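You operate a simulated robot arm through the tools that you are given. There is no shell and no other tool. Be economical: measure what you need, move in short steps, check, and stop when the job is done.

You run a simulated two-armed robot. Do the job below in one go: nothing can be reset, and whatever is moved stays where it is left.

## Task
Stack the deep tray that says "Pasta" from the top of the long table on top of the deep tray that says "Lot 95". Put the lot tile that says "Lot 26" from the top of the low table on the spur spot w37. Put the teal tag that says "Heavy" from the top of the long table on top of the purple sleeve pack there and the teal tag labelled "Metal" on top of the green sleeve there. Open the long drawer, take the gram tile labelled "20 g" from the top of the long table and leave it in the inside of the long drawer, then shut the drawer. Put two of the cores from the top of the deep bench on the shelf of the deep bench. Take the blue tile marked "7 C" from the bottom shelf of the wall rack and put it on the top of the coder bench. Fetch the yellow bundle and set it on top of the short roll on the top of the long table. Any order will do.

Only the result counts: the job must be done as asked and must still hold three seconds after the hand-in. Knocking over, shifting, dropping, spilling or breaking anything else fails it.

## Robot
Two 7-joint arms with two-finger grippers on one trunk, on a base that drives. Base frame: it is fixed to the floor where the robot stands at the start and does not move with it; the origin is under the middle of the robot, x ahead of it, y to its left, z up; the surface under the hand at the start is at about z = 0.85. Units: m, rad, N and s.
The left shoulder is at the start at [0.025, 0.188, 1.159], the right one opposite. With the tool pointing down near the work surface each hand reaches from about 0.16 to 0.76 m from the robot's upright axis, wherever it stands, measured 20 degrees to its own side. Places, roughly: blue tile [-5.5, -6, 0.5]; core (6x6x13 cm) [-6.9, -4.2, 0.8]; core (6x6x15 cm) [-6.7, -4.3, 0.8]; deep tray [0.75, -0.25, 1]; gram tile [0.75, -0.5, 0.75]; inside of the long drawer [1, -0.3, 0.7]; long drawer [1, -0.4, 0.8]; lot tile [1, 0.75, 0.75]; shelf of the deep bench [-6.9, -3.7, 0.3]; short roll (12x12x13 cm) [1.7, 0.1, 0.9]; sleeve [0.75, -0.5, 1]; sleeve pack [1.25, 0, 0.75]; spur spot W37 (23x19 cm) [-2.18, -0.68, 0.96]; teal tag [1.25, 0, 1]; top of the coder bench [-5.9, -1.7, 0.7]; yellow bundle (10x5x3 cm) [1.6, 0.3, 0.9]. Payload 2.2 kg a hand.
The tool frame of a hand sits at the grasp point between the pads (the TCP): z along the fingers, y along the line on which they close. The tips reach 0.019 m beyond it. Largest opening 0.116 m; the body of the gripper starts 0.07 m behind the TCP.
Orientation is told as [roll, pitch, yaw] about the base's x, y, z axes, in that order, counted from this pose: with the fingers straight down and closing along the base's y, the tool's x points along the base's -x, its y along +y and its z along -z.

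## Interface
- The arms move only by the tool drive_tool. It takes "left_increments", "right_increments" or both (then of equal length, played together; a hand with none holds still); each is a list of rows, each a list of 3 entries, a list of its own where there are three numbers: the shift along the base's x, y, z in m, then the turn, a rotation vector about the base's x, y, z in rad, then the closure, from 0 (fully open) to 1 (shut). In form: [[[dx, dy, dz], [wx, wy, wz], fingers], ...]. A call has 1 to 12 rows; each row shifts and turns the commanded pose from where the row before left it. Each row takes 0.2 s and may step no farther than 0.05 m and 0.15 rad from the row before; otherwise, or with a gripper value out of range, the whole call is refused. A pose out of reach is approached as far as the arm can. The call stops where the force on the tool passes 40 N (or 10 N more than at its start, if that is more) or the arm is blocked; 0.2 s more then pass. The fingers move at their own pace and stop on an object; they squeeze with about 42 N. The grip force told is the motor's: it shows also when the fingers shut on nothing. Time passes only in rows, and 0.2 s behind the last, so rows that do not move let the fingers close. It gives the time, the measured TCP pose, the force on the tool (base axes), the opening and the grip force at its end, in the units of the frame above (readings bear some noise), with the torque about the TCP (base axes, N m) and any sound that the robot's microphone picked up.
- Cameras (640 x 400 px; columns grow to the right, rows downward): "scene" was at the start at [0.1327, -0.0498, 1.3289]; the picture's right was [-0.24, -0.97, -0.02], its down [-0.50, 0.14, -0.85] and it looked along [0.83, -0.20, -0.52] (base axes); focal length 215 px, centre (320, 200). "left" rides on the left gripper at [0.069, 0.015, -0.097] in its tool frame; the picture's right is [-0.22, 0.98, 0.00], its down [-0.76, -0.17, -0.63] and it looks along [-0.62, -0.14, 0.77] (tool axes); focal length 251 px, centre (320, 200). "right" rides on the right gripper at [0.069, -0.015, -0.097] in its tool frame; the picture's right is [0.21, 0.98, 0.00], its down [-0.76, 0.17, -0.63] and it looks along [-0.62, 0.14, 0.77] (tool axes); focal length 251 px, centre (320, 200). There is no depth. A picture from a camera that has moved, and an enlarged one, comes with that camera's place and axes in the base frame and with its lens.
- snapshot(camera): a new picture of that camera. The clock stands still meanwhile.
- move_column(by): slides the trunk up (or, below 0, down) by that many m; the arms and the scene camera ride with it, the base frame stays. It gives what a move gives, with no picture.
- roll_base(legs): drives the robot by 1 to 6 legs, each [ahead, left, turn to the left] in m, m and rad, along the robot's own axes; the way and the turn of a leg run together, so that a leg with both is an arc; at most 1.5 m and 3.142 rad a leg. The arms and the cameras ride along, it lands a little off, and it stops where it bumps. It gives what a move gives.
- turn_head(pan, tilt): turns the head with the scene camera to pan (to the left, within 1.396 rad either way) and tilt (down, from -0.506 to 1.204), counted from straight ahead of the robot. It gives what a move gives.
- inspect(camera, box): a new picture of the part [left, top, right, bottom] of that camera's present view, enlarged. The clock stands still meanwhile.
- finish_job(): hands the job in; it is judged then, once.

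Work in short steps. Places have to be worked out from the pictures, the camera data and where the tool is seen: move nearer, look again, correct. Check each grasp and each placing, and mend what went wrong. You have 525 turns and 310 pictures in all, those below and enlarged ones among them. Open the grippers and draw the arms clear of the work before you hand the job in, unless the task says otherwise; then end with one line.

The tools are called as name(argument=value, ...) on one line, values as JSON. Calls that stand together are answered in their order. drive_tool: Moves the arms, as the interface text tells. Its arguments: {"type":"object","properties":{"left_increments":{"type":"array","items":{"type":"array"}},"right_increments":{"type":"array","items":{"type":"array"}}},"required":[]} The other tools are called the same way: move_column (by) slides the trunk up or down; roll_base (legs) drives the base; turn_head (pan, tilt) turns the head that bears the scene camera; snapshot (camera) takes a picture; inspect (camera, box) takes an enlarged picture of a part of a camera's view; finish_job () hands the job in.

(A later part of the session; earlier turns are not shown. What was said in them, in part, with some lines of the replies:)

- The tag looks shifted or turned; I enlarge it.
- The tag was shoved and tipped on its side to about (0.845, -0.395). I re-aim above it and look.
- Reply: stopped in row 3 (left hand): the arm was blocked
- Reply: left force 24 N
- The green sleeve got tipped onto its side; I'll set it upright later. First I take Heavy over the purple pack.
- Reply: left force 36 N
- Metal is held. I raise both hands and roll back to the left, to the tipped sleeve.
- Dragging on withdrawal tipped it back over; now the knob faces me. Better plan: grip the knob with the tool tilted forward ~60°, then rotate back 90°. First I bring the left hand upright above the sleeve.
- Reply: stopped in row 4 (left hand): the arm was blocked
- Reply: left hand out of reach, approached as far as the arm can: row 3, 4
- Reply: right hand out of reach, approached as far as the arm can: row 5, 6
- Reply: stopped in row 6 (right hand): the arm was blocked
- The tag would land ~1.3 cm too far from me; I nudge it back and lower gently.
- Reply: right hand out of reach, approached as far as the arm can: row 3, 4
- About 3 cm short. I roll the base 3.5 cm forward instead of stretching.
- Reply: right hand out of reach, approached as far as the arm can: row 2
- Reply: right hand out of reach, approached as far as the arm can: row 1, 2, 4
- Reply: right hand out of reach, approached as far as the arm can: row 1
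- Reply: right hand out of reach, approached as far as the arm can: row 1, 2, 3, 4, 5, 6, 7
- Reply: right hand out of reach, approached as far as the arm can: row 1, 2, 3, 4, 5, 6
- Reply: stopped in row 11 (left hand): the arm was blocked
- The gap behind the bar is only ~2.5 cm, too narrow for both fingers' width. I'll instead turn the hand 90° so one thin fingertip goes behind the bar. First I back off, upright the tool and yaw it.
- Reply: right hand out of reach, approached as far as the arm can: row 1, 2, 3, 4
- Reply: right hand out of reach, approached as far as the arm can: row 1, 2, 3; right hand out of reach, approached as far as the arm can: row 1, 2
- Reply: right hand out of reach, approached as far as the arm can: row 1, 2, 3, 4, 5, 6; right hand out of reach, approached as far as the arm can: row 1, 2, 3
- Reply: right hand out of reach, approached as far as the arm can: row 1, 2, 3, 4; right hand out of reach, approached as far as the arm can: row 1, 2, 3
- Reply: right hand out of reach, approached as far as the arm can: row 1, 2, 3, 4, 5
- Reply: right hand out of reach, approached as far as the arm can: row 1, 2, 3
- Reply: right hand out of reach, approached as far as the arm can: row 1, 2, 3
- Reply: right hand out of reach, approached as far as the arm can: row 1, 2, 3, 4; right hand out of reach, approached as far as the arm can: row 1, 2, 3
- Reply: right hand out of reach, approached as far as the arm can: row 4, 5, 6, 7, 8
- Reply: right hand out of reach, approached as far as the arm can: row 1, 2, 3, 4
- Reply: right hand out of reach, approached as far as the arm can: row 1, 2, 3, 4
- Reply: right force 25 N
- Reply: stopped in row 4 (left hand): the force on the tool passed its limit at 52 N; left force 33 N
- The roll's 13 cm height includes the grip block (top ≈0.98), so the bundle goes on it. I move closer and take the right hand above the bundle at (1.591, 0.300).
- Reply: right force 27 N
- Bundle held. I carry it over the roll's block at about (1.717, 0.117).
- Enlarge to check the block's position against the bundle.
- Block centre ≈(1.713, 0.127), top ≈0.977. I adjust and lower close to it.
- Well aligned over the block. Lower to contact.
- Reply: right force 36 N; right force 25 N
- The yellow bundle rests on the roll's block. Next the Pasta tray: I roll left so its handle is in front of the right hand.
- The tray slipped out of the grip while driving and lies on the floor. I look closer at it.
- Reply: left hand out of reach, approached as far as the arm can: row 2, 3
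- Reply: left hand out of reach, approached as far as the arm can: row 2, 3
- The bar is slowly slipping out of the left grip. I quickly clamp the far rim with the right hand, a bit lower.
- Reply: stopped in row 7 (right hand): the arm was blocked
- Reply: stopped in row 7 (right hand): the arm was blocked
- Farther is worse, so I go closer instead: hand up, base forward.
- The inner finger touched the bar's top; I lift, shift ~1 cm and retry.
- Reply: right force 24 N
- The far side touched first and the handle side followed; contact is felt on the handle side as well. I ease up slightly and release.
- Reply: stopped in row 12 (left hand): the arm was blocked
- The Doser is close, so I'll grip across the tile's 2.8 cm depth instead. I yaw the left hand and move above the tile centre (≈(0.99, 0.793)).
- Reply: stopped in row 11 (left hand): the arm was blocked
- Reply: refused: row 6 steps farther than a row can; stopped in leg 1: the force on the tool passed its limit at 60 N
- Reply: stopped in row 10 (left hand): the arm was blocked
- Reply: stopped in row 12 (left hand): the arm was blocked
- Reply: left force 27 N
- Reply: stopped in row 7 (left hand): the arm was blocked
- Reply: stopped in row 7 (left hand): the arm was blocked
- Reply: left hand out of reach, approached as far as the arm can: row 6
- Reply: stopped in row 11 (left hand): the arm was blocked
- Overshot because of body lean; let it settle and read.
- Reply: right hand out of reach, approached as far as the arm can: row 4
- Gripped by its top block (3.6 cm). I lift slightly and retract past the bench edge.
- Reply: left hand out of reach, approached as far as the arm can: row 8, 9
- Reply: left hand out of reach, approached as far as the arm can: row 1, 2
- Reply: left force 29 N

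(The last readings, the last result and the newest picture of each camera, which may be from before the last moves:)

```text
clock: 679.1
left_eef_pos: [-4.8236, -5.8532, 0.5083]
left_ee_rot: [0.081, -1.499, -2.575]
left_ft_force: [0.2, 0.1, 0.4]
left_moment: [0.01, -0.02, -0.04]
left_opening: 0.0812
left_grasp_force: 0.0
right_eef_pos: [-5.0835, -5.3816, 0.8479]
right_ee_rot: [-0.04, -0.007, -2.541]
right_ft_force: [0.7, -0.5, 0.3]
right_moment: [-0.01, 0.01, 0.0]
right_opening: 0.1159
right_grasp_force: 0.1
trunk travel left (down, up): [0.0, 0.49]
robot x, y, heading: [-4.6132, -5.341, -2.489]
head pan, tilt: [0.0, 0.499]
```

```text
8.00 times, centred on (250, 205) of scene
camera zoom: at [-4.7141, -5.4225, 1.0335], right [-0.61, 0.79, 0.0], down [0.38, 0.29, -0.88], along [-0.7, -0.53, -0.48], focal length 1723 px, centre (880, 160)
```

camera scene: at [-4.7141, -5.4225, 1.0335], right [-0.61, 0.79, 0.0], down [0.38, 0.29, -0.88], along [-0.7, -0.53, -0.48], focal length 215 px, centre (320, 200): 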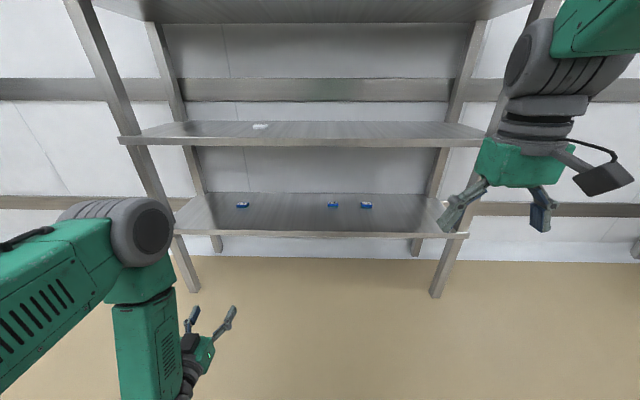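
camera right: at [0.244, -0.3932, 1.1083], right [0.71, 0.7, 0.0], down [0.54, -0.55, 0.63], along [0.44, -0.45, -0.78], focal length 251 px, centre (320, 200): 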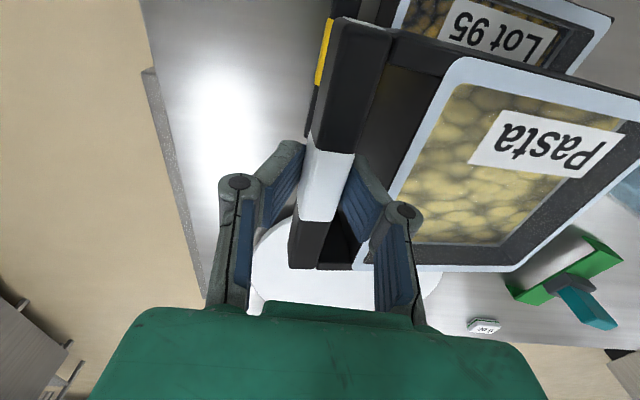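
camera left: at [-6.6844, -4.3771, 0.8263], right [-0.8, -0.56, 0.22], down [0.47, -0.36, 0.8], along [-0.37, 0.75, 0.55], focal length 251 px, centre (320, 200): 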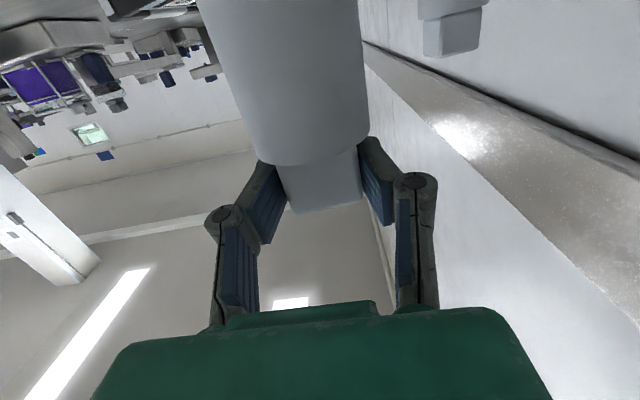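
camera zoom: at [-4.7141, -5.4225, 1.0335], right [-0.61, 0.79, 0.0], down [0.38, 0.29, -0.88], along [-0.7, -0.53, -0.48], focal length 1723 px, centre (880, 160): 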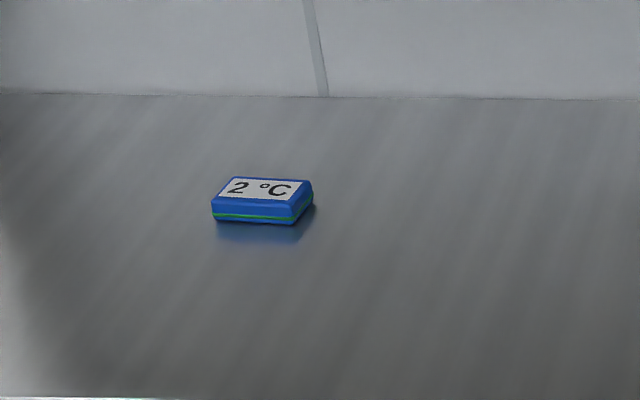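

The 7 °C tile is the right one, at about (-5.56, -5.79). I'll pick it with the right hand tilted ~42°. First tilt and lower the right hand, and lift the left hand out of the way.

drive_tool(right_increments=[[[0, 0, -0.035], [-0.074, 0.097, 0], 0], [[0, 0, -0.035], [-0.074, 0.097, 0], 0], [[0, 0, -0.035], [-0.074, 0.097, 0], 0], [[0, 0, -0.035], [-0.074, 0.097, 0], 0], [[0, 0, -0.035], [-0.074, 0.097, 0], 0], [[0, 0, -0.025], [-0.074, 0.097, 0], 0]], left_increments=[[[0.016, 0.012, 0.03], [0, 0, 0], 0.3], [[0.016, 0.012, 0.03], [0, 0, 0], 0.3], [[0.016, 0.012, 0.03], [0, 0, 0], 0.3], [[0.016, 0.012, 0.03], [0, 0, 0], 0.3], [[0.016, 0.012, 0.03], [0, 0, 0], 0.3], [[0, 0, 0.02], [0, 0, 0], 0.3]])

snapshot(camera="right")

```text
clock: 680.5
left_eef_pos: [-4.7713, -5.8143, 0.6336]
left_ee_rot: [0.08, -1.502, -2.574]
left_ft_force: [-0.3, 0.2, -0.1]
left_moment: [-0.03, -0.02, -0.01]
left_opening: 0.0811
left_grasp_force: 0.1
left hand out of reach, approached as far as the arm can: row 4, 5, 6
right_eef_pos: [-5.1099, -5.3979, 0.6383]
right_ee_rot: [0.005, -0.746, -2.56]
right_ft_force: [0.2, -0.5, 1.3]
right_moment: [0.05, -0.04, 0.0]
right_opening: 0.1158
right_grasp_force: 0.0
right hand out of reach, approached as far as the arm can: row 1, 5, 6
trunk travel left (down, up): [0.0, 0.49]
robot x, y, heading: [-4.6123, -5.3439, -2.493]
head pan, tilt: [0.0, 0.499]
```

```text
55 pictures are left
camera right: at [-5.0217, -5.3215, 0.6627], right [0.67, -0.73, -0.14], down [-0.02, -0.21, 0.98], along [-0.74, -0.65, -0.15], focal length 251 px, centre (320, 200)
```

right: 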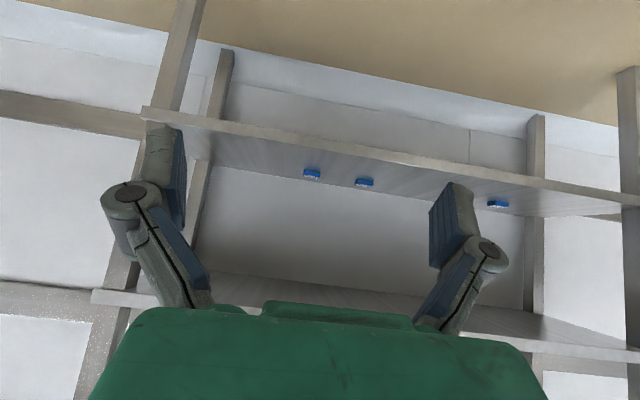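

Triangulated: tile at (-5.666, -5.83), z≈0.456. I roll forward 0.42 m and lower the hand between the shelves.

roll_base(legs=[[0.42, 0, 0]])

drive_tool(right_increments=[[[0, 0, -0.035], [0, 0, 0], 0], [[0, 0, -0.035], [0, 0, 0], 0], [[0, 0, -0.03], [0, 0, 0], 0], [[-0.024, -0.018, 0], [0, 0, 0], 0], [[-0.024, -0.018, 0], [0, 0, 0], 0], [[-0.024, -0.018, 0], [0, 0, 0], 0], [[0, 0, 0], [0, 0, 0], 0], [[0, 0, 0], [0, 0, 0], 0], [[0, 0, 0], [0, 0, 0], 0], [[0, 0, 0], [0, 0, 0], 0]])

snapshot(camera="right")

```text
clock: 683.1
left_eef_pos: [-5.1017, -6.0667, 0.634]
left_ee_rot: [0.083, -1.501, -2.573]
left_ft_force: [0.1, -0.2, 0.2]
left_moment: [0.02, 0.02, -0.01]
left_opening: 0.0811
left_grasp_force: 0.2
right_eef_pos: [-5.4415, -5.6526, 0.6392]
right_ee_rot: [0.005, -0.746, -2.556]
right_ft_force: [0.1, -0.1, 0.2]
right_moment: [-0.02, -0.03, -0.02]
right_opening: 0.1162
right_grasp_force: 0.0
trunk travel left (down, up): [0.0, 0.49]
robot x, y, heading: [-4.9427, -5.5981, -2.485]
head pan, tilt: [0.0, 0.499]
```

```text
clock: 685.3
left_eef_pos: [-5.1, -6.067, 0.635]
left_ee_rot: [0.083, -1.502, -2.575]
left_ft_force: [0.4, 0.4, 0.5]
left_moment: [-0.01, 0.0, 0.03]
left_opening: 0.081
left_grasp_force: 0.0
right_eef_pos: [-5.5113, -5.7056, 0.5412]
right_ee_rot: [0.004, -0.749, -2.557]
right_ft_force: [-0.5, -0.1, -0.1]
right_moment: [0.0, -0.02, 0.0]
right_opening: 0.1161
right_grasp_force: 0.0
trunk travel left (down, up): [0.0, 0.49]
robot x, y, heading: [-4.9404, -5.5975, -2.484]
head pan, tilt: [0.0, 0.499]
```

```text
54 pictures are left
camera right: at [-5.4236, -5.6288, 0.5644], right [0.67, -0.73, -0.14], down [-0.01, -0.2, 0.98], along [-0.74, -0.66, -0.15], focal length 251 px, centre (320, 200)
```

right: 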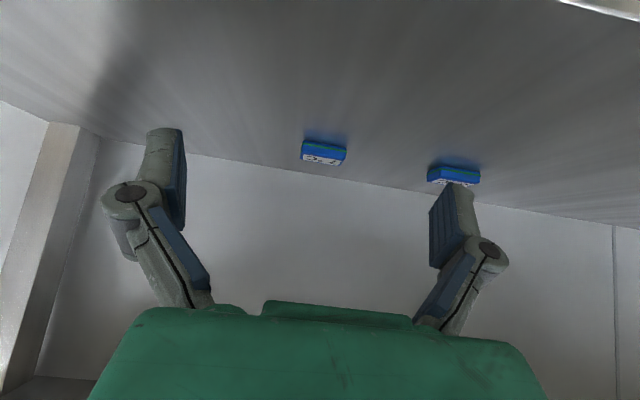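

Tile 19 cm ahead, centred. I move in and lower to just above.

drive_tool(right_increments=[[[-0.03, -0.025, -0.01], [0, 0, 0], 0], [[-0.03, -0.025, -0.01], [0, 0, 0], 0], [[-0.03, -0.025, -0.01], [0, 0, 0], 0], [[-0.03, -0.025, -0.01], [0, 0, 0], 0], [[0, 0, 0], [0, 0, 0], 0], [[0, 0, 0], [0, 0, 0], 0], [[0, 0, 0], [0, 0, 0], 0]])

snapshot(camera="right")

```text
clock: 686.9
left_eef_pos: [-5.0947, -6.0576, 0.6421]
left_ee_rot: [0.156, -1.517, -2.648]
left_ft_force: [-0.3, 0.0, -1.1]
left_moment: [-0.01, -0.01, 0.0]
left_opening: 0.0812
left_grasp_force: 0.1
right_eef_pos: [-5.6235, -5.7932, 0.5085]
right_ee_rot: [0.007, -0.754, -2.561]
right_ft_force: [-0.7, -0.3, -0.5]
right_moment: [0.01, -0.01, 0.01]
right_opening: 0.116
right_grasp_force: 0.0
trunk travel left (down, up): [0.0, 0.49]
robot x, y, heading: [-4.9439, -5.5948, -2.485]
head pan, tilt: [0.0, 0.499]
```

```text
53 pictures are left
camera right: at [-5.535, -5.7165, 0.5311], right [0.67, -0.73, -0.14], down [-0.01, -0.2, 0.98], along [-0.74, -0.66, -0.14], focal length 251 px, centre (320, 200)
```

right: 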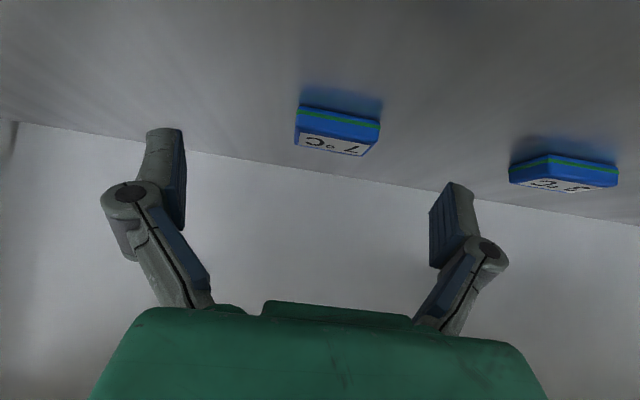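

It reads 7 °C. Final approach: forward, slightly left and down, then close.

drive_tool(right_increments=[[[-0.0123, -0.0143, -0.006], [0, 0, 0], 0], [[-0.0123, -0.0143, -0.006], [0, 0, 0], 0], [[-0.0123, -0.0143, -0.006], [0, 0, 0], 0], [[0, 0, -0.012], [0, 0, 0], 0], [[0, 0, -0.01], [0, 0, 0], 0], [[0, 0, -0.004], [0, 0, 0], 0], [[0, 0, 0], [0, 0, 0], 0]])

snapshot(camera="right")

```text
clock: 688.5
left_eef_pos: [-5.0961, -6.0639, 0.6378]
left_ee_rot: [0.104, -1.511, -2.598]
left_ft_force: [1.1, -0.2, 1.1]
left_moment: [-0.02, 0.01, 0.02]
left_opening: 0.081
left_grasp_force: 0.0
right_eef_pos: [-5.6644, -5.8416, 0.464]
right_ee_rot: [0.004, -0.761, -2.561]
right_ft_force: [50.6, 29.5, 82.1]
right_moment: [-0.92, -1.77, 0.94]
right_opening: 0.1167
right_grasp_force: 45.1
trunk travel left (down, up): [0.0, 0.49]
robot x, y, heading: [-4.9384, -5.595, -2.498]
head pan, tilt: [0.0, 0.499]
stopped in row 7 (right hand): the force on the tool passed its limit at 44 N (the readings are from after the stop); the commanded pose is now the measured one
```

```text
52 pictures are left
camera right: at [-5.5758, -5.7648, 0.4867], right [0.67, -0.73, -0.15], down [0.0, -0.2, 0.98], along [-0.74, -0.65, -0.14], focal length 251 px, centre (320, 200)
```

right: 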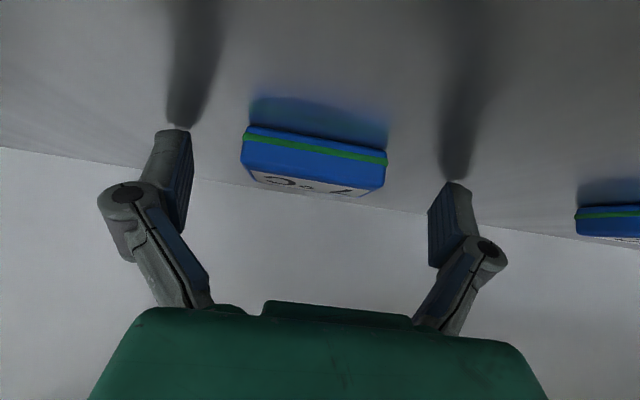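

Fingertips touched the shelf. I raise 5 mm and close.

drive_tool(right_increments=[[[0, 0, 0.006], [0, 0, 0], 0], [[0, 0, 0], [0, 0, 0], 0.5], [[0, 0, 0], [0, 0, 0], 1], [[0, 0, 0], [0, 0, 0], 1], [[0, 0, 0], [0, 0, 0], 1]])

snapshot(camera="right")

```text
clock: 689.8
left_eef_pos: [-5.0959, -6.0613, 0.6394]
left_ee_rot: [0.111, -1.507, -2.607]
left_ft_force: [-0.1, -0.4, -0.5]
left_moment: [-0.02, -0.03, 0.0]
left_opening: 0.0813
left_grasp_force: 0.0
right_eef_pos: [-5.6638, -5.8424, 0.4645]
right_ee_rot: [0.002, -0.773, -2.563]
right_ft_force: [41.6, -4.9, 85.3]
right_moment: [1.33, 0.23, -2.4]
right_opening: 0.1138
right_grasp_force: 45.1
trunk travel left (down, up): [0.0, 0.49]
robot x, y, heading: [-4.9374, -5.5935, -2.492]
head pan, tilt: [0.0, 0.499]
stopped in row 5 (right hand): the force on the tool passed its limit at 111 N (the readings are from after the stop); the commanded pose is now the measured one
```

```text
51 pictures are left
camera right: at [-5.5753, -5.7648, 0.4855], right [0.67, -0.73, -0.15], down [0.01, -0.19, 0.98], along [-0.75, -0.65, -0.12], focal length 251 px, centre (320, 200)
```

right: 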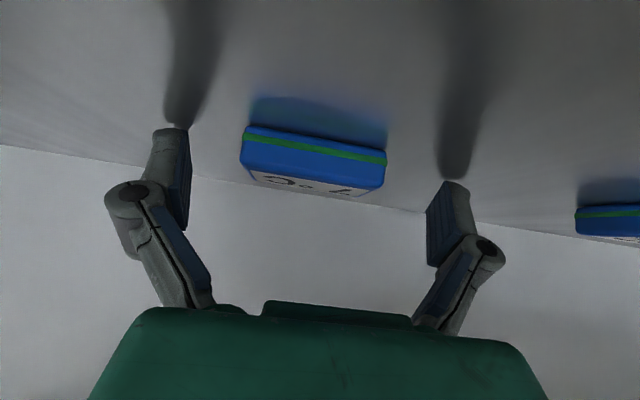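

Still pressed hard. I raise 2.5 cm with open fingers to unload.

drive_tool(right_increments=[[[0, 0, 0.01], [0, 0, 0], 0], [[0, 0, 0.01], [0, 0, 0], 0], [[0, 0, 0], [0, 0, 0], 0]])

snapshot(camera="right")

```text
clock: 690.3
left_eef_pos: [-5.0991, -6.0614, 0.6363]
left_ee_rot: [0.084, -1.503, -2.585]
left_ft_force: [0.3, -0.2, -0.1]
left_moment: [-0.03, 0.0, -0.02]
left_opening: 0.081
left_grasp_force: 0.1
right_eef_pos: [-5.6641, -5.837, 0.4639]
right_ee_rot: [0.001, -0.78, -2.569]
right_ft_force: [-5.5, -28.5, 43.3]
right_moment: [-1.3, -0.63, -1.17]
right_opening: 0.1175
right_grasp_force: 0.4
trunk travel left (down, up): [0.0, 0.49]
robot x, y, heading: [-4.9377, -5.5919, -2.497]
head pan, tilt: [0.0, 0.499]
stopped in row 2 (right hand): the force on the tool passed its limit at 117 N (the readings are from after the stop); the commanded pose is now the measured one
```

```text
50 pictures are left
camera right: at [-5.5739, -5.7607, 0.4839], right [0.66, -0.74, -0.15], down [0.01, -0.19, 0.98], along [-0.75, -0.65, -0.11], focal length 251 px, centre (320, 200)
```

right: 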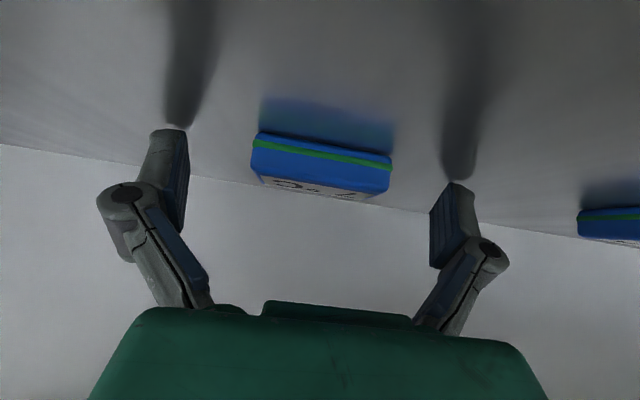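

I try a more decisive single upward move.

drive_tool(right_increments=[[[0.01, 0.008, 0.045], [0, 0, 0], 0], [[0, 0, 0.0], [0, 0, 0], 0]])

drive_tool(right_increments=[[[0, 0, 0.0], [0, 0, 0], 0]])

```text
clock: 690.6
left_eef_pos: [-5.0964, -6.0667, 0.6332]
left_ee_rot: [-0.073, -1.502, -2.427]
left_ft_force: [-0.3, 0.8, -0.3]
left_moment: [0.05, 0.01, -0.02]
left_opening: 0.0811
left_grasp_force: 0.0
right_eef_pos: [-5.662, -5.8326, 0.4654]
right_ee_rot: [-0.016, -0.788, -2.569]
right_ft_force: [-10.1, -8.2, 16.5]
right_moment: [-1.07, -0.4, -0.89]
right_opening: 0.1162
right_grasp_force: 0.1
trunk travel left (down, up): [0.0, 0.49]
robot x, y, heading: [-4.9367, -5.5919, -2.498]
head pan, tilt: [0.0, 0.499]
stopped in row 1 (right hand): the force on the tool passed its limit at 91 N (the readings are from after the stop); the commanded pose is now the measured one
```

```text
clock: 691.0
left_eef_pos: [-5.0975, -6.0647, 0.6326]
left_ee_rot: [-0.049, -1.504, -2.451]
left_ft_force: [0.3, 0.2, 0.2]
left_moment: [-0.03, 0.0, 0.01]
left_opening: 0.0811
left_grasp_force: 0.2
right_eef_pos: [-5.6589, -5.8356, 0.4647]
right_ee_rot: [-0.014, -0.788, -2.564]
right_ft_force: [-12.3, -3.1, 20.6]
right_moment: [-1.09, -0.54, -0.57]
right_opening: 0.1163
right_grasp_force: 0.0
trunk travel left (down, up): [0.0, 0.49]
robot x, y, heading: [-4.9335, -5.5904, -2.498]
head pan, tilt: [0.0, 0.499]
```

Load is down to ~20 N. Raise a few mm in tiny steps, then close.

drive_tool(right_increments=[[[0, 0, 0.003], [0, 0, 0], 0], [[0, 0, 0.003], [0, 0, 0], 0], [[0, 0, 0.003], [0, 0, 0], 0]])

drive_tool(right_increments=[[[0, 0, 0], [0, 0, 0], 0.3], [[0, 0, 0], [0, 0, 0], 0.6], [[0, 0, 0], [0, 0, 0], 1], [[0, 0, 0], [0, 0, 0], 1]])

snapshot(camera="right")

```text
clock: 691.6
left_eef_pos: [-5.0891, -6.0725, 0.6322]
left_ee_rot: [-0.283, -1.501, -2.219]
left_ft_force: [0.6, 0.9, -1.0]
left_moment: [0.0, -0.01, -0.02]
left_opening: 0.0811
left_grasp_force: 0.0
right_eef_pos: [-5.6516, -5.8364, 0.4698]
right_ee_rot: [-0.037, -0.783, -2.553]
right_ft_force: [1.0, -2.5, 2.6]
right_moment: [0.23, -0.12, -0.15]
right_opening: 0.116
right_grasp_force: 0.0
trunk travel left (down, up): [0.0, 0.49]
robot x, y, heading: [-4.9354, -5.5959, -2.503]
head pan, tilt: [0.0, 0.499]
stopped in row 2 (right hand): the force on the tool passed its limit at 43 N (the readings are from after the stop); the commanded pose is now the measured one
```

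```text
clock: 692.6
left_eef_pos: [-5.0874, -6.0717, 0.6319]
left_ee_rot: [-0.304, -1.502, -2.196]
left_ft_force: [0.8, 0.5, -0.7]
left_moment: [-0.01, -0.01, -0.03]
left_opening: 0.0811
left_grasp_force: 0.1
right_eef_pos: [-5.6507, -5.84, 0.4716]
right_ee_rot: [-0.035, -0.787, -2.548]
right_ft_force: [2.1, -3.7, 9.2]
right_moment: [-0.37, -0.19, 0.01]
right_opening: 0.0547
right_grasp_force: 41.9
trunk travel left (down, up): [0.0, 0.49]
robot x, y, heading: [-4.9363, -5.5906, -2.494]
head pan, tilt: [0.0, 0.499]
```

```text
49 pictures are left
camera right: at [-5.5597, -5.7654, 0.4917], right [0.65, -0.74, -0.18], down [0.03, -0.2, 0.98], along [-0.76, -0.64, -0.11], focal length 251 px, centre (320, 200)
```

right: 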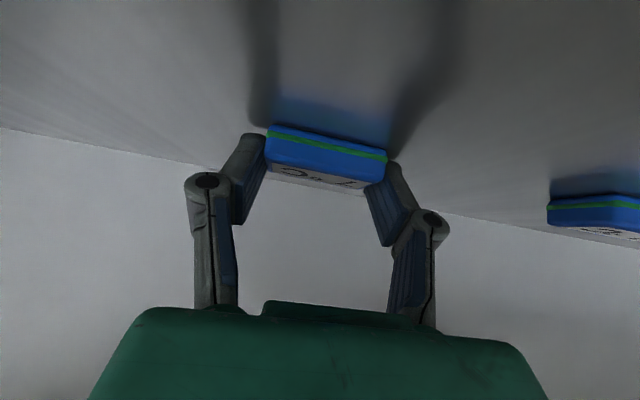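

The 7 °C tile is gripped. Lift a little and back out of the rack.

drive_tool(right_increments=[[[0, 0, 0.008], [0, 0, 0], 1], [[0, 0, 0.015], [0, 0, 0], 1], [[0, 0, 0.02], [0, 0, 0], 1], [[0.02, 0.015, 0.01], [0, 0, 0], 1], [[0.028, 0.021, 0], [0, 0, 0], 1], [[0.028, 0.021, 0], [0, 0, 0], 1], [[0.028, 0.021, 0], [0, 0, 0], 1], [[0.028, 0.021, 0], [0, 0, 0], 1]])

snapshot(camera="right")

```text
clock: 693.0
left_eef_pos: [-5.0874, -6.0713, 0.6321]
left_ee_rot: [-0.256, -1.503, -2.245]
left_ft_force: [-0.5, -0.6, -0.9]
left_moment: [-0.03, 0.0, 0.01]
left_opening: 0.0815
left_grasp_force: 0.0
right_eef_pos: [-5.647, -5.8403, 0.4721]
right_ee_rot: [-0.031, -0.796, -2.55]
right_ft_force: [-13.1, -4.5, 27.5]
right_moment: [-0.81, -0.03, -0.45]
right_opening: 0.0549
right_grasp_force: 41.7
trunk travel left (down, up): [0.0, 0.49]
robot x, y, heading: [-4.936, -5.5927, -2.498]
head pan, tilt: [0.0, 0.499]
stopped in row 2 (right hand): the force on the tool passed its limit at 53 N (the readings are from after the stop); the commanded pose is now the measured one
```

```text
48 pictures are left
camera right: at [-5.5568, -5.7645, 0.4906], right [0.65, -0.74, -0.17], down [0.04, -0.2, 0.98], along [-0.76, -0.64, -0.1], focal length 251 px, centre (320, 200)
```

right: 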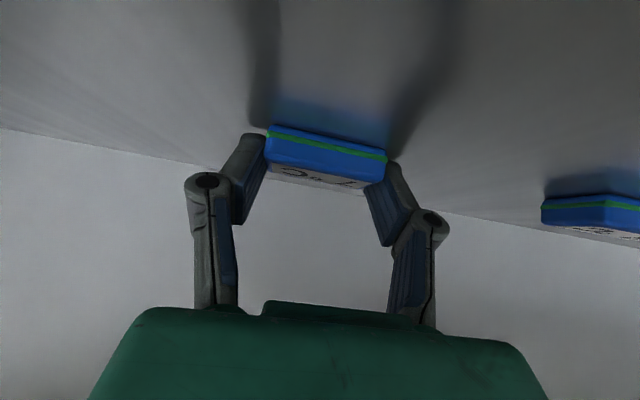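

Raising by the arm seems to press something. I use the trunk to lift everything vertically instead.

move_column(by=0.05)

snapshot(camera="right")

```text
clock: 693.7
left_eef_pos: [-5.088, -6.0665, 0.6778]
left_ee_rot: [-0.231, -1.506, -2.27]
left_ft_force: [0.0, 0.5, -0.4]
left_moment: [0.03, -0.05, 0.05]
left_opening: 0.0812
left_grasp_force: 0.1
right_eef_pos: [-5.6235, -5.8198, 0.4728]
right_ee_rot: [-0.032, -0.733, -2.551]
right_ft_force: [1.7, -0.1, 3.6]
right_moment: [-0.15, -0.01, 0.04]
right_opening: 0.0543
right_grasp_force: 42.2
trunk travel left (down, up): [-0.042, 0.448]
robot x, y, heading: [-4.9326, -5.5884, -2.496]
head pan, tilt: [0.0, 0.499]
stopped: the force on the tool passed its limit at 53 N (the readings are from after the stop); the commanded pose is now the measured one
```

```text
47 pictures are left
camera right: at [-5.5349, -5.7458, 0.4989], right [0.66, -0.73, -0.17], down [-0.01, -0.23, 0.97], along [-0.75, -0.64, -0.16], focal length 251 px, centre (320, 200)
```

right: 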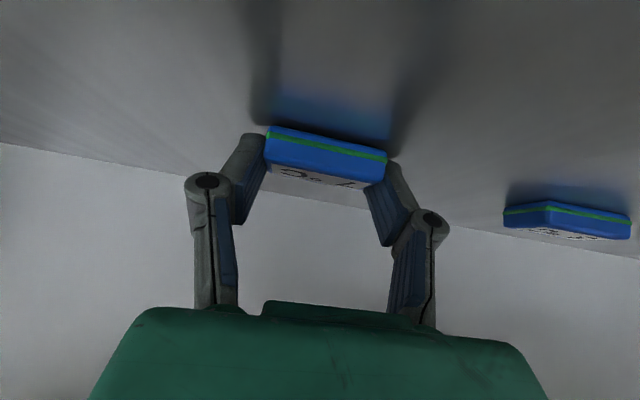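

The wrist is blocked from above by the upper shelf. I pull straight back out instead.

drive_tool(right_increments=[[[0.012, 0.009, 0], [0, 0, 0], 1], [[0.016, 0.012, 0], [0, 0, 0], 1], [[0.016, 0.012, 0], [0, 0, 0], 1], [[0.016, 0.012, 0], [0, 0, 0], 1]])

snapshot(camera="scene")

```text
clock: 694.7
left_eef_pos: [-5.0877, -6.0678, 0.6765]
left_ee_rot: [-0.264, -1.504, -2.236]
left_ft_force: [0.0, -0.1, 0.0]
left_moment: [0.02, -0.03, -0.02]
left_opening: 0.0812
left_grasp_force: 0.0
right_eef_pos: [-5.5659, -5.7799, 0.4762]
right_ee_rot: [-0.032, -0.74, -2.549]
right_ft_force: [0.1, -1.2, -0.2]
right_moment: [-0.02, -0.02, -0.02]
right_opening: 0.0544
right_grasp_force: 41.8
trunk travel left (down, up): [-0.042, 0.448]
robot x, y, heading: [-4.9342, -5.5942, -2.496]
head pan, tilt: [0.0, 0.499]
```

```text
46 pictures are left
camera scene: at [-5.0383, -5.6699, 1.0753], right [-0.6, 0.8, 0.0], down [0.38, 0.29, -0.88], along [-0.7, -0.53, -0.48], focal length 215 px, centre (320, 200)
```

scene: 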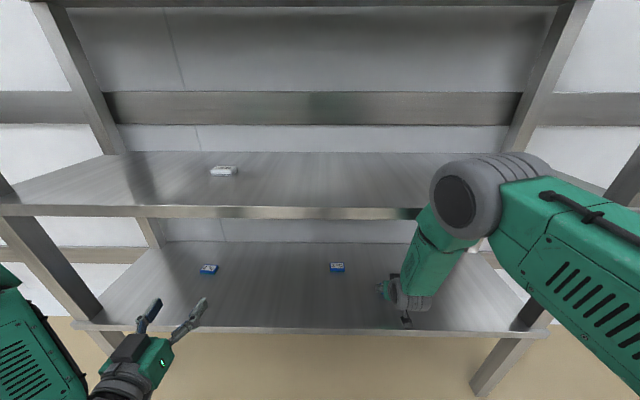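

Free now. Continue out, then roll the base back.

drive_tool(right_increments=[[[0.024, 0.018, 0], [0, 0, 0], 1], [[0.024, 0.018, 0], [0, 0, 0], 1], [[0.024, 0.018, 0], [0, 0, 0], 1], [[0.024, 0.018, 0], [0, 0, 0], 1]])

roll_base(legs=[[-0.42, 0, 0]])

snapshot(camera="scene")

```text
clock: 695.7
left_eef_pos: [-5.0866, -6.0682, 0.6756]
left_ee_rot: [-0.268, -1.506, -2.233]
left_ft_force: [-0.3, -0.3, -0.2]
left_moment: [-0.04, 0.02, -0.02]
left_opening: 0.0811
left_grasp_force: 0.0
right_eef_pos: [-5.4706, -5.7069, 0.4772]
right_ee_rot: [-0.032, -0.742, -2.549]
right_ft_force: [-0.4, 0.1, -0.5]
right_moment: [-0.03, 0.01, -0.04]
right_opening: 0.0544
right_grasp_force: 41.5
trunk travel left (down, up): [-0.042, 0.448]
robot x, y, heading: [-4.931, -5.5944, -2.501]
head pan, tilt: [0.0, 0.499]
```

```text
clock: 698.3
left_eef_pos: [-4.7532, -5.8155, 0.6745]
left_ee_rot: [-0.268, -1.504, -2.233]
left_ft_force: [0.2, -0.5, -0.8]
left_moment: [0.01, 0.02, 0.01]
left_opening: 0.0811
left_grasp_force: 0.0
right_eef_pos: [-5.1353, -5.4535, 0.4772]
right_ee_rot: [-0.034, -0.743, -2.551]
right_ft_force: [0.4, -0.4, -0.3]
right_moment: [0.02, 0.02, -0.04]
right_opening: 0.0545
right_grasp_force: 42.5
trunk travel left (down, up): [-0.042, 0.448]
robot x, y, heading: [-4.6024, -5.3409, -2.5]
head pan, tilt: [0.0, 0.499]
```

```text
45 pictures are left
camera scene: at [-4.7021, -5.4175, 1.0753], right [-0.6, 0.8, 0.0], down [0.38, 0.29, -0.88], along [-0.7, -0.53, -0.48], focal length 215 px, centre (320, 200)
```

scene: 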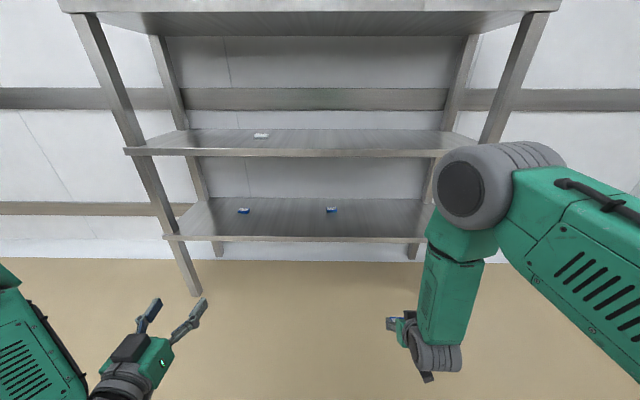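

Tile secured. I raise the trunk, bring the right hand upright and up, then turn around and drive along the aisle to the coder bench.

move_column(by=0.26)

drive_tool(right_increments=[[[0, 0, 0.035], [0.0745, -0.098, 0], 1], [[0, 0, 0.035], [0.0745, -0.098, 0], 1], [[0, 0, 0.035], [0.0745, -0.098, 0], 1], [[0, 0, 0.035], [0.0745, -0.098, 0], 1], [[0, 0, 0.035], [0.0745, -0.098, 0], 1], [[0, 0, 0.035], [0.0745, -0.098, 0], 1]], left_increments=[[[0, 0, 0.02], [0.06, -0.08, 0], 0], [[0, 0, 0.02], [0.06, -0.08, 0], 0], [[0, 0, 0.02], [0.06, -0.08, 0], 0], [[0, 0, 0.02], [0.06, -0.08, 0], 0], [[0, 0, 0.02], [0.06, -0.08, 0], 0], [[0, 0, 0.02], [0.06, -0.08, 0], 0]])

roll_base(legs=[[0, 0, 3.14], [0, 1.25, 0], [0, 1.25, 0], [0, 1.2, 0]])

turn_head(pan=0, tilt=0.65)

snapshot(camera="scene")

```text
clock: 701.0
left_eef_pos: [-4.7511, -5.8151, 0.9369]
left_ee_rot: [-0.273, -1.508, -2.228]
left_ft_force: [0.1, -0.1, 0.3]
left_moment: [0.0, -0.03, -0.02]
left_opening: 0.0811
left_grasp_force: 0.0
right_eef_pos: [-5.1343, -5.4525, 0.7371]
right_ee_rot: [-0.034, -0.742, -2.549]
right_ft_force: [0.9, 1.0, -0.2]
right_moment: [0.01, 0.0, 0.01]
right_opening: 0.0544
right_grasp_force: 42.4
trunk travel left (down, up): [-0.302, 0.188]
robot x, y, heading: [-4.5992, -5.3401, -2.498]
head pan, tilt: [0.0, 0.499]
```

```text
clock: 702.4
left_eef_pos: [-4.8, -5.8494, 1.0134]
left_ee_rot: [-0.023, -0.912, -2.473]
left_ft_force: [-0.1, 0.1, -0.4]
left_moment: [-0.04, 0.01, 0.03]
left_opening: 0.1161
left_grasp_force: 0.0
left hand out of reach, approached as far as the arm can: row 1, 2, 3, 4
right_eef_pos: [-5.1366, -5.4509, 0.9491]
right_ee_rot: [-0.071, -0.008, -2.534]
right_ft_force: [-0.5, 0.3, -0.4]
right_moment: [0.0, -0.01, 0.04]
right_opening: 0.0547
right_grasp_force: 41.8
trunk travel left (down, up): [-0.302, 0.188]
robot x, y, heading: [-4.6015, -5.3408, -2.497]
head pan, tilt: [0.0, 0.499]
```

```text
clock: 727.6
left_eef_pos: [-6.5617, -1.8051, 1.0082]
left_ee_rot: [-0.047, -0.909, 0.666]
left_ft_force: [-0.3, 0.7, -1.7]
left_moment: [-0.03, -0.09, -0.06]
left_opening: 0.1162
left_grasp_force: 0.0
right_eef_pos: [-6.235, -2.212, 0.9508]
right_ee_rot: [-0.083, -0.009, 0.587]
right_ft_force: [0.0, 0.9, -0.5]
right_moment: [-0.05, -0.03, 0.0]
right_opening: 0.0543
right_grasp_force: 42.2
trunk travel left (down, up): [-0.302, 0.188]
robot x, y, heading: [-6.7693, -2.3205, 0.623]
head pan, tilt: [0.0, 0.499]
```

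```text
clock: 728.4
left_eef_pos: [-6.5644, -1.8083, 1.0108]
left_ee_rot: [-0.04, -0.913, 0.663]
left_ft_force: [-0.5, 0.5, -0.5]
left_moment: [-0.02, 0.0, 0.02]
left_opening: 0.116
left_grasp_force: 0.1
right_eef_pos: [-6.2383, -2.2114, 0.9524]
right_ee_rot: [-0.08, -0.013, 0.59]
right_ft_force: [-0.3, 0.5, -0.6]
right_moment: [-0.04, 0.0, 0.01]
right_opening: 0.0544
right_grasp_force: 42.3
trunk travel left (down, up): [-0.302, 0.188]
robot x, y, heading: [-6.7715, -2.3191, 0.626]
head pan, tilt: [0.0, 0.649]
```

```text
44 pictures are left
camera scene: at [-6.6716, -2.2306, 1.3219], right [0.58, -0.81, 0.01], down [-0.49, -0.36, -0.79], along [0.65, 0.46, -0.61], focal length 215 px, centre (320, 200)
```

scene: 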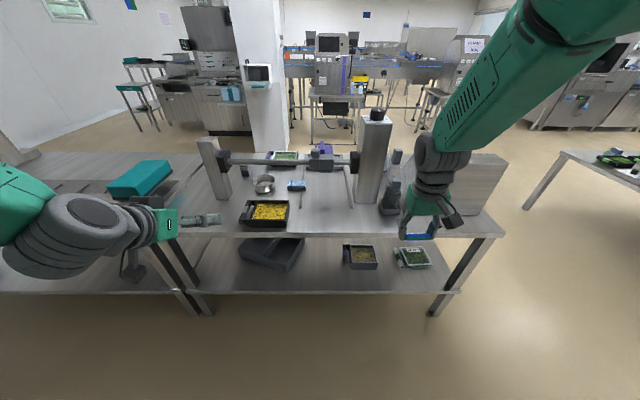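

This is the coder bench. Enlarge its front area to choose a free spot.

inspect(camera="scene", box=[230, 130, 470, 260])

snapshot(camera="right")

```text
2.67 times, centred on (350, 195) of scene
camera zoom: at [-6.6716, -2.2306, 1.3219], right [0.58, -0.81, 0.01], down [-0.49, -0.36, -0.79], along [0.65, 0.46, -0.61], focal length 574 px, centre (240, 213)
```

zoom: 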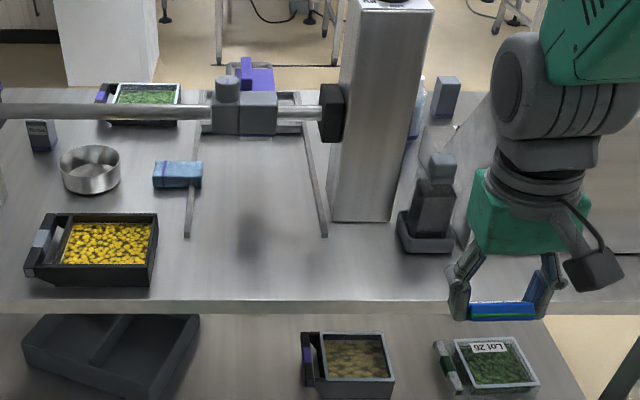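

```text
42 pictures are left
camera right: at [-6.2917, -2.2577, 1.048], right [-0.72, 0.69, -0.08], down [0.5, 0.6, 0.63], along [0.48, 0.41, -0.78], focal length 251 px, centre (320, 200)
```

right: 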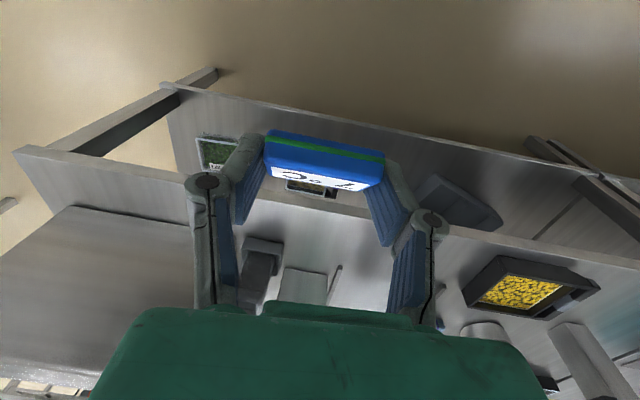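

I move closer and left, bringing the hand over the free front strip.

roll_base(legs=[[0.22, 0.12, 0]])

drive_tool(right_increments=[[[0, 0, 0], [0, 0, 0], 1], [[0, 0, 0], [0, 0, 0], 1], [[0, 0, 0], [0, 0, 0], 1], [[0, 0, 0], [0, 0, 0], 1], [[0, 0, 0], [0, 0, 0], 1], [[0, 0, 0], [0, 0, 0], 1]])

snapshot(camera="scene")

```text
clock: 730.2
left_eef_pos: [-6.4532, -1.5853, 1.0112]
left_ee_rot: [-0.034, -0.913, 0.66]
left_ft_force: [-0.4, 0.9, 0.0]
left_moment: [-0.03, -0.02, 0.01]
left_opening: 0.1164
left_grasp_force: 0.1
right_eef_pos: [-6.1265, -1.9901, 0.9508]
right_ee_rot: [-0.078, -0.011, 0.59]
right_ft_force: [-0.2, 1.6, 0.0]
right_moment: [-0.05, -0.02, -0.02]
right_opening: 0.0546
right_grasp_force: 41.6
trunk travel left (down, up): [-0.302, 0.188]
robot x, y, heading: [-6.6669, -2.0974, 0.621]
head pan, tilt: [0.0, 0.649]
```

```text
clock: 731.6
left_eef_pos: [-6.4504, -1.5961, 1.0169]
left_ee_rot: [-0.015, -0.913, 0.646]
left_ft_force: [0.2, 0.8, 0.2]
left_moment: [0.0, 0.01, -0.02]
left_opening: 0.1157
left_grasp_force: 0.0
right_eef_pos: [-6.1228, -1.9991, 0.9489]
right_ee_rot: [-0.065, -0.014, 0.59]
right_ft_force: [-1.1, -0.5, 0.4]
right_moment: [-0.01, 0.01, 0.02]
right_opening: 0.0545
right_grasp_force: 41.9
trunk travel left (down, up): [-0.302, 0.188]
robot x, y, heading: [-6.6642, -2.0948, 0.626]
head pan, tilt: [0.0, 0.649]
```

```text
41 pictures are left
camera scene: at [-6.5542, -2.019, 1.3219], right [0.58, -0.81, 0.0], down [-0.49, -0.35, -0.79], along [0.64, 0.46, -0.61], focal length 215 px, centre (320, 200)
```

scene: 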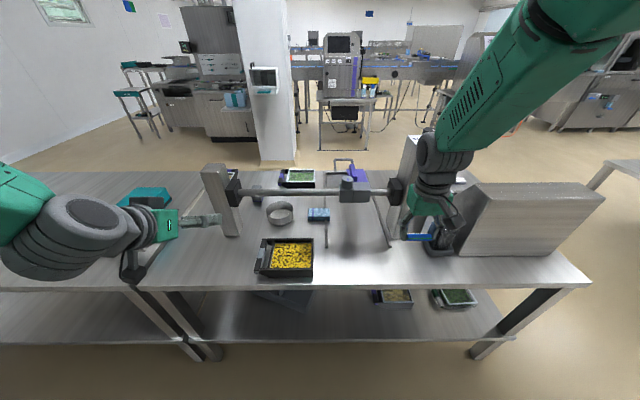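

Bench top is at z≈0.73; free spot at about (-6.12, -1.88). I shift left and re-tilt the hand so the tile is flat.

drive_tool(right_increments=[[[0.001, 0.04, 0], [0.05, -0.069, 0], 1], [[0.001, 0.04, 0], [0.05, -0.069, 0], 1], [[0.001, 0.036, 0], [0.07, -0.097, 0], 1], [[0, 0, -0.02], [0.085, -0.117, 0], 1], [[0, 0, -0.02], [0.085, -0.117, 0], 1], [[0, 0, -0.02], [0.085, -0.117, 0], 1], [[0, 0, 0], [0, 0, 0], 1], [[0, 0, 0], [0, 0, 0], 1], [[0, 0, 0], [0, 0, 0], 1], [[0, 0, 0], [0, 0, 0], 1], [[0, 0, 0], [0, 0, 0], 1]])

snapshot(camera="scene")

```text
clock: 734.0
left_eef_pos: [-6.4462, -1.6007, 1.0167]
left_ee_rot: [-0.008, -0.915, 0.637]
left_ft_force: [0.1, 0.0, 0.6]
left_moment: [0.0, -0.02, -0.01]
left_opening: 0.1158
left_grasp_force: 0.1
right_eef_pos: [-6.0994, -1.9031, 0.9269]
right_ee_rot: [-0.014, -0.483, 0.501]
right_ft_force: [0.2, 0.1, -1.2]
right_moment: [0.04, 0.03, 0.04]
right_opening: 0.0546
right_grasp_force: 41.9
right hand out of reach, approached as far as the arm can: row 5, 6
trunk travel left (down, up): [-0.302, 0.188]
robot x, y, heading: [-6.6641, -2.0938, 0.62]
head pan, tilt: [0.0, 0.649]
```

```text
40 pictures are left
camera scene: at [-6.5533, -2.0197, 1.3219], right [0.58, -0.81, 0.0], down [-0.49, -0.35, -0.79], along [0.64, 0.46, -0.61], focal length 215 px, centre (320, 200)
```

scene: 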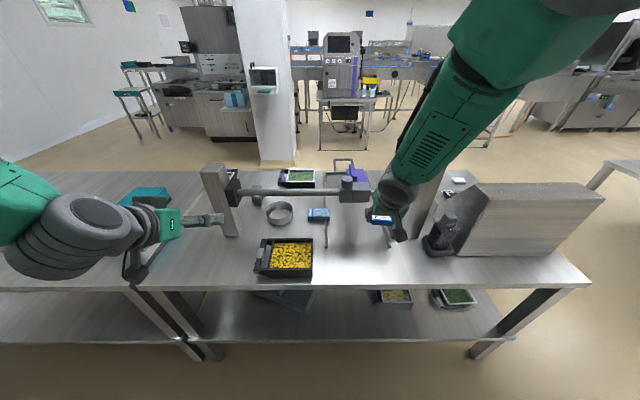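

Lower the tile toward the bench while completing the tilt.

drive_tool(right_increments=[[[0, 0, -0.03], [0.03, -0.042, 0], 1], [[0, 0, -0.03], [0.03, -0.042, 0], 1], [[0, 0, -0.03], [0.03, -0.042, 0], 1], [[0, 0, -0.02], [0.03, -0.042, 0], 1], [[0, 0, 0], [0, 0, 0], 1], [[0, 0, 0], [0, 0, 0], 1], [[0, 0, 0], [0, 0, 0], 1]])

inspect(camera="scene", box=[240, 160, 480, 300])

```text
clock: 735.6
left_eef_pos: [-6.4468, -1.5993, 1.0178]
left_ee_rot: [-0.006, -0.912, 0.638]
left_ft_force: [0.5, 0.5, -0.3]
left_moment: [0.05, 0.05, -0.03]
left_opening: 0.116
left_grasp_force: 0.0
right_eef_pos: [-6.1121, -1.8963, 0.8271]
right_ee_rot: [-0.062, -0.698, 0.574]
right_ft_force: [1.3, -0.4, -0.2]
right_moment: [0.04, -0.02, -0.01]
right_opening: 0.0546
right_grasp_force: 42.2
right hand out of reach, approached as far as the arm can: row 1
trunk travel left (down, up): [-0.302, 0.188]
robot x, y, heading: [-6.6637, -2.0989, 0.625]
head pan, tilt: [0.0, 0.649]
```

```text
2.67 times, centred on (360, 230) of scene
camera zoom: at [-6.5548, -2.0172, 1.3219], right [0.58, -0.81, 0.0], down [-0.49, -0.35, -0.79], along [0.65, 0.46, -0.61], focal length 574 px, centre (213, 120)
```

zoom: 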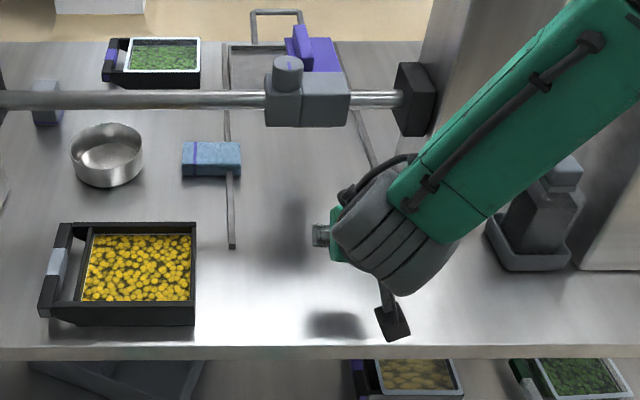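

Free space below. Continue down to contact.

drive_tool(right_increments=[[[0, 0, -0.025], [0, 0, 0], 1], [[0, 0, -0.02], [0, 0, 0], 1], [[0, 0, -0.008], [0, 0, 0], 1], [[0, 0, 0], [0, 0, 0], 1]])

drive_tool(right_increments=[[[0, 0, -0.006], [0, 0, 0], 1], [[0, 0, -0.005], [0, 0, 0], 1]])

drive_tool(right_increments=[[[0, 0, -0.005], [0, 0, 0], 1], [[0, 0, -0.004], [0, 0, 0], 1]])

```text
clock: 736.6
left_eef_pos: [-6.4466, -1.5987, 1.0169]
left_ee_rot: [-0.01, -0.915, 0.639]
left_ft_force: [0.4, -0.2, -0.2]
left_moment: [0.0, 0.0, 0.02]
left_opening: 0.1161
left_grasp_force: 0.1
right_eef_pos: [-6.1121, -1.8958, 0.773]
right_ee_rot: [-0.063, -0.7, 0.574]
right_ft_force: [0.3, 0.2, 0.0]
right_moment: [0.05, 0.01, 0.03]
right_opening: 0.0544
right_grasp_force: 42.1
trunk travel left (down, up): [-0.302, 0.188]
robot x, y, heading: [-6.6586, -2.0972, 0.619]
head pan, tilt: [0.0, 0.649]
```

```text
clock: 737.2
left_eef_pos: [-6.4473, -1.5968, 1.0164]
left_ee_rot: [-0.014, -0.914, 0.641]
left_ft_force: [0.3, -0.3, 0.2]
left_moment: [-0.01, -0.01, 0.0]
left_opening: 0.1161
left_grasp_force: 0.1
right_eef_pos: [-6.1137, -1.8936, 0.7648]
right_ee_rot: [-0.067, -0.699, 0.577]
right_ft_force: [-0.9, 0.1, 0.4]
right_moment: [-0.01, 0.01, -0.01]
right_opening: 0.0545
right_grasp_force: 42.2
trunk travel left (down, up): [-0.302, 0.188]
robot x, y, heading: [-6.6625, -2.0935, 0.626]
head pan, tilt: [0.0, 0.649]
```

```text
clock: 737.8
left_eef_pos: [-6.4489, -1.5975, 1.0165]
left_ee_rot: [-0.013, -0.915, 0.643]
left_ft_force: [0.2, -0.3, 0.3]
left_moment: [0.01, -0.02, 0.0]
left_opening: 0.1161
left_grasp_force: 0.0
right_eef_pos: [-6.1144, -1.8942, 0.7546]
right_ee_rot: [-0.066, -0.701, 0.577]
right_ft_force: [0.1, 1.1, -0.1]
right_moment: [0.02, 0.0, 0.01]
right_opening: 0.0543
right_grasp_force: 41.5
trunk travel left (down, up): [-0.302, 0.188]
robot x, y, heading: [-6.6637, -2.0957, 0.625]
head pan, tilt: [0.0, 0.649]
```

No contact yet; continue in small steps.

drive_tool(right_increments=[[[0, 0, -0.005], [0, 0, 0], 1], [[0, 0, -0.005], [0, 0, 0], 1]])

drive_tool(right_increments=[[[0, 0, -0.005], [0, 0, 0], 1], [[0, 0, -0.005], [0, 0, 0], 1]])

drive_tool(right_increments=[[[0, 0, -0.004], [0, 0, 0], 1], [[0, 0, -0.004], [0, 0, 0], 1]])

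```text
clock: 738.4
left_eef_pos: [-6.4491, -1.5979, 1.016]
left_ee_rot: [-0.013, -0.916, 0.642]
left_ft_force: [-0.7, -1.3, -0.1]
left_moment: [0.02, 0.01, -0.02]
left_opening: 0.116
left_grasp_force: 0.0
right_eef_pos: [-6.1132, -1.8943, 0.745]
right_ee_rot: [-0.067, -0.702, 0.576]
right_ft_force: [-0.1, 0.6, 5.2]
right_moment: [0.19, -0.06, 0.0]
right_opening: 0.0548
right_grasp_force: 42.6
trunk travel left (down, up): [-0.302, 0.188]
robot x, y, heading: [-6.6622, -2.0953, 0.628]
head pan, tilt: [0.0, 0.649]
```

```text
clock: 738.9
left_eef_pos: [-6.4506, -1.5974, 1.0185]
left_ee_rot: [-0.013, -0.92, 0.639]
left_ft_force: [-0.2, 0.3, 0.0]
left_moment: [-0.01, 0.0, -0.01]
left_opening: 0.1162
left_grasp_force: 0.1
right_eef_pos: [-6.113, -1.8922, 0.7426]
right_ee_rot: [-0.063, -0.713, 0.574]
right_ft_force: [-7.5, -7.6, 19.6]
right_moment: [0.5, 0.26, 0.27]
right_opening: 0.0541
right_grasp_force: 41.9
trunk travel left (down, up): [-0.302, 0.188]
robot x, y, heading: [-6.6608, -2.0948, 0.624]
head pan, tilt: [0.0, 0.649]
stopped in row 2 (right hand): the force on the tool passed its limit at 44 N (the readings are from after the stop); the commanded pose is now the measured one
```

```text
clock: 739.4
left_eef_pos: [-6.4503, -1.5993, 1.0179]
left_ee_rot: [-0.013, -0.919, 0.641]
left_ft_force: [0.3, -0.1, 0.0]
left_moment: [-0.05, -0.01, 0.02]
left_opening: 0.1159
left_grasp_force: 0.1
right_eef_pos: [-6.1105, -1.8909, 0.7437]
right_ee_rot: [-0.061, -0.722, 0.569]
right_ft_force: [-8.0, -7.8, 22.1]
right_moment: [0.6, 0.35, 0.37]
right_opening: 0.0547
right_grasp_force: 41.9
trunk travel left (down, up): [-0.302, 0.188]
robot x, y, heading: [-6.6648, -2.0962, 0.622]
head pan, tilt: [0.0, 0.649]
stopped in row 2 (right hand): the force on the tool passed its limit at 44 N (the readings are from after the stop); the commanded pose is now the measured one
```

Contact. Release and lift away.

drive_tool(right_increments=[[[0, 0, 0.002], [0, 0, 0], 1], [[0, 0, 0], [0, 0, 0], 0.5], [[0, 0, 0], [0, 0, 0], 0.1], [[0, 0, 0.03], [0, 0, 0], 0], [[0, 0, 0.04], [0, 0, 0], 0], [[-0.015, -0.01, 0.04], [0, 0, 0], 0], [[-0.015, -0.01, 0.04], [0, 0, 0], 0]])

inspect(camera="scene", box=[240, 160, 480, 300])

```text
clock: 741.0
left_eef_pos: [-6.4514, -1.6001, 1.0189]
left_ee_rot: [-0.014, -0.92, 0.643]
left_ft_force: [0.6, 0.4, 0.2]
left_moment: [0.0, -0.03, 0.02]
left_opening: 0.1161
left_grasp_force: 0.0
right_eef_pos: [-6.1408, -1.9128, 0.8938]
right_ee_rot: [-0.064, -0.72, 0.574]
right_ft_force: [-0.1, -0.3, -0.4]
right_moment: [0.0, -0.03, -0.02]
right_opening: 0.1158
right_grasp_force: 0.0
trunk travel left (down, up): [-0.302, 0.188]
robot x, y, heading: [-6.6614, -2.0939, 0.62]
head pan, tilt: [0.0, 0.649]
```

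```text
2.67 times, centred on (360, 230) of scene
camera zoom: at [-6.5568, -2.0169, 1.3221], right [0.58, -0.81, 0.0], down [-0.49, -0.35, -0.8], along [0.65, 0.46, -0.61], focal length 574 px, centre (213, 120)
```

zoom: 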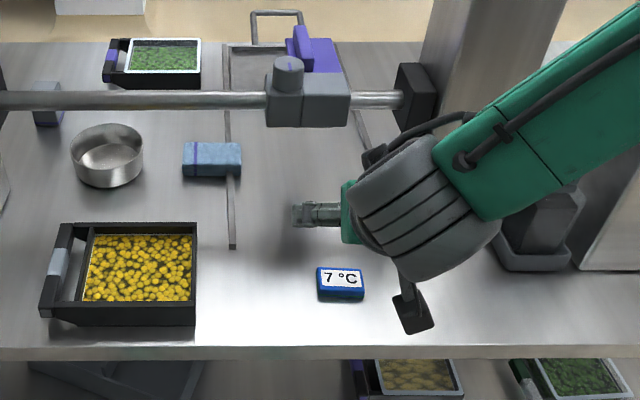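

The 7 °C tile lies flat on the coder bench. I raise the right hand, back the base away and hand in.

drive_tool(right_increments=[[[-0.02, -0.015, 0.03], [0, 0, 0], 0], [[-0.02, -0.015, 0.03], [0, 0, 0], 0], [[-0.02, -0.015, 0.02], [0, 0, 0], 0]])

roll_base(legs=[[-0.3, 0, 0]])

snapshot(camera="scene")

```text
clock: 741.8
left_eef_pos: [-6.4509, -1.5986, 1.018]
left_ee_rot: [-0.016, -0.917, 0.644]
left_ft_force: [-0.7, -0.4, 0.4]
left_moment: [-0.01, 0.0, 0.0]
left_opening: 0.116
left_grasp_force: 0.1
right_eef_pos: [-6.2003, -1.9553, 0.9723]
right_ee_rot: [-0.065, -0.719, 0.573]
right_ft_force: [-0.8, -0.5, 0.4]
right_moment: [0.01, 0.02, 0.01]
right_opening: 0.1159
right_grasp_force: 0.0
trunk travel left (down, up): [-0.302, 0.188]
robot x, y, heading: [-6.6584, -2.0967, 0.62]
head pan, tilt: [0.0, 0.649]
```

```text
clock: 743.9
left_eef_pos: [-6.6943, -1.7724, 1.0183]
left_ee_rot: [-0.015, -0.918, 0.641]
left_ft_force: [0.9, 0.3, 1.1]
left_moment: [0.01, 0.0, -0.05]
left_opening: 0.1156
left_grasp_force: 0.0
right_eef_pos: [-6.4437, -2.1293, 0.9726]
right_ee_rot: [-0.064, -0.719, 0.573]
right_ft_force: [-0.4, 0.2, -0.1]
right_moment: [0.02, 0.0, 0.02]
right_opening: 0.1158
right_grasp_force: 0.1
trunk travel left (down, up): [-0.302, 0.188]
robot x, y, heading: [-6.9056, -2.2711, 0.621]
head pan, tilt: [0.0, 0.649]
```

```text
37 pictures are left
camera scene: at [-6.7988, -2.1903, 1.3219], right [0.58, -0.81, 0.0], down [-0.49, -0.35, -0.79], along [0.65, 0.46, -0.61], focal length 215 px, centre (320, 200)
```

scene: 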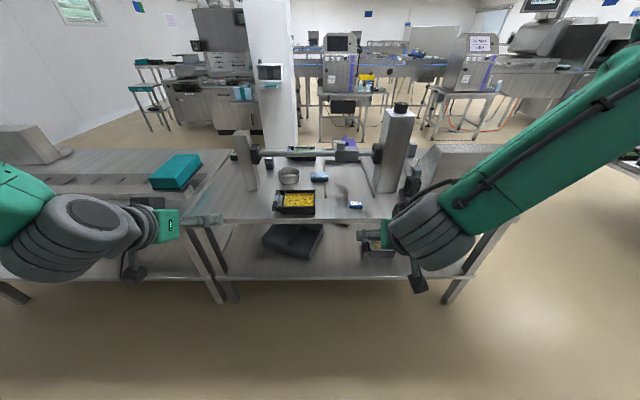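

Everything is placed, both grippers are open and clear of the work. I hand the job in.

finish_job()

```text
The job is handed in.
```

I've handed the job in with every item placed, but some went wrong on the way. I dropped the "Pasta" tray on the floor once; it landed upright. I knocked the green sleeve over while picking up "Heavy", then stood it back up a few centimetres from where it started. I also bumped the Doser on the low table; it didn't appear to move.
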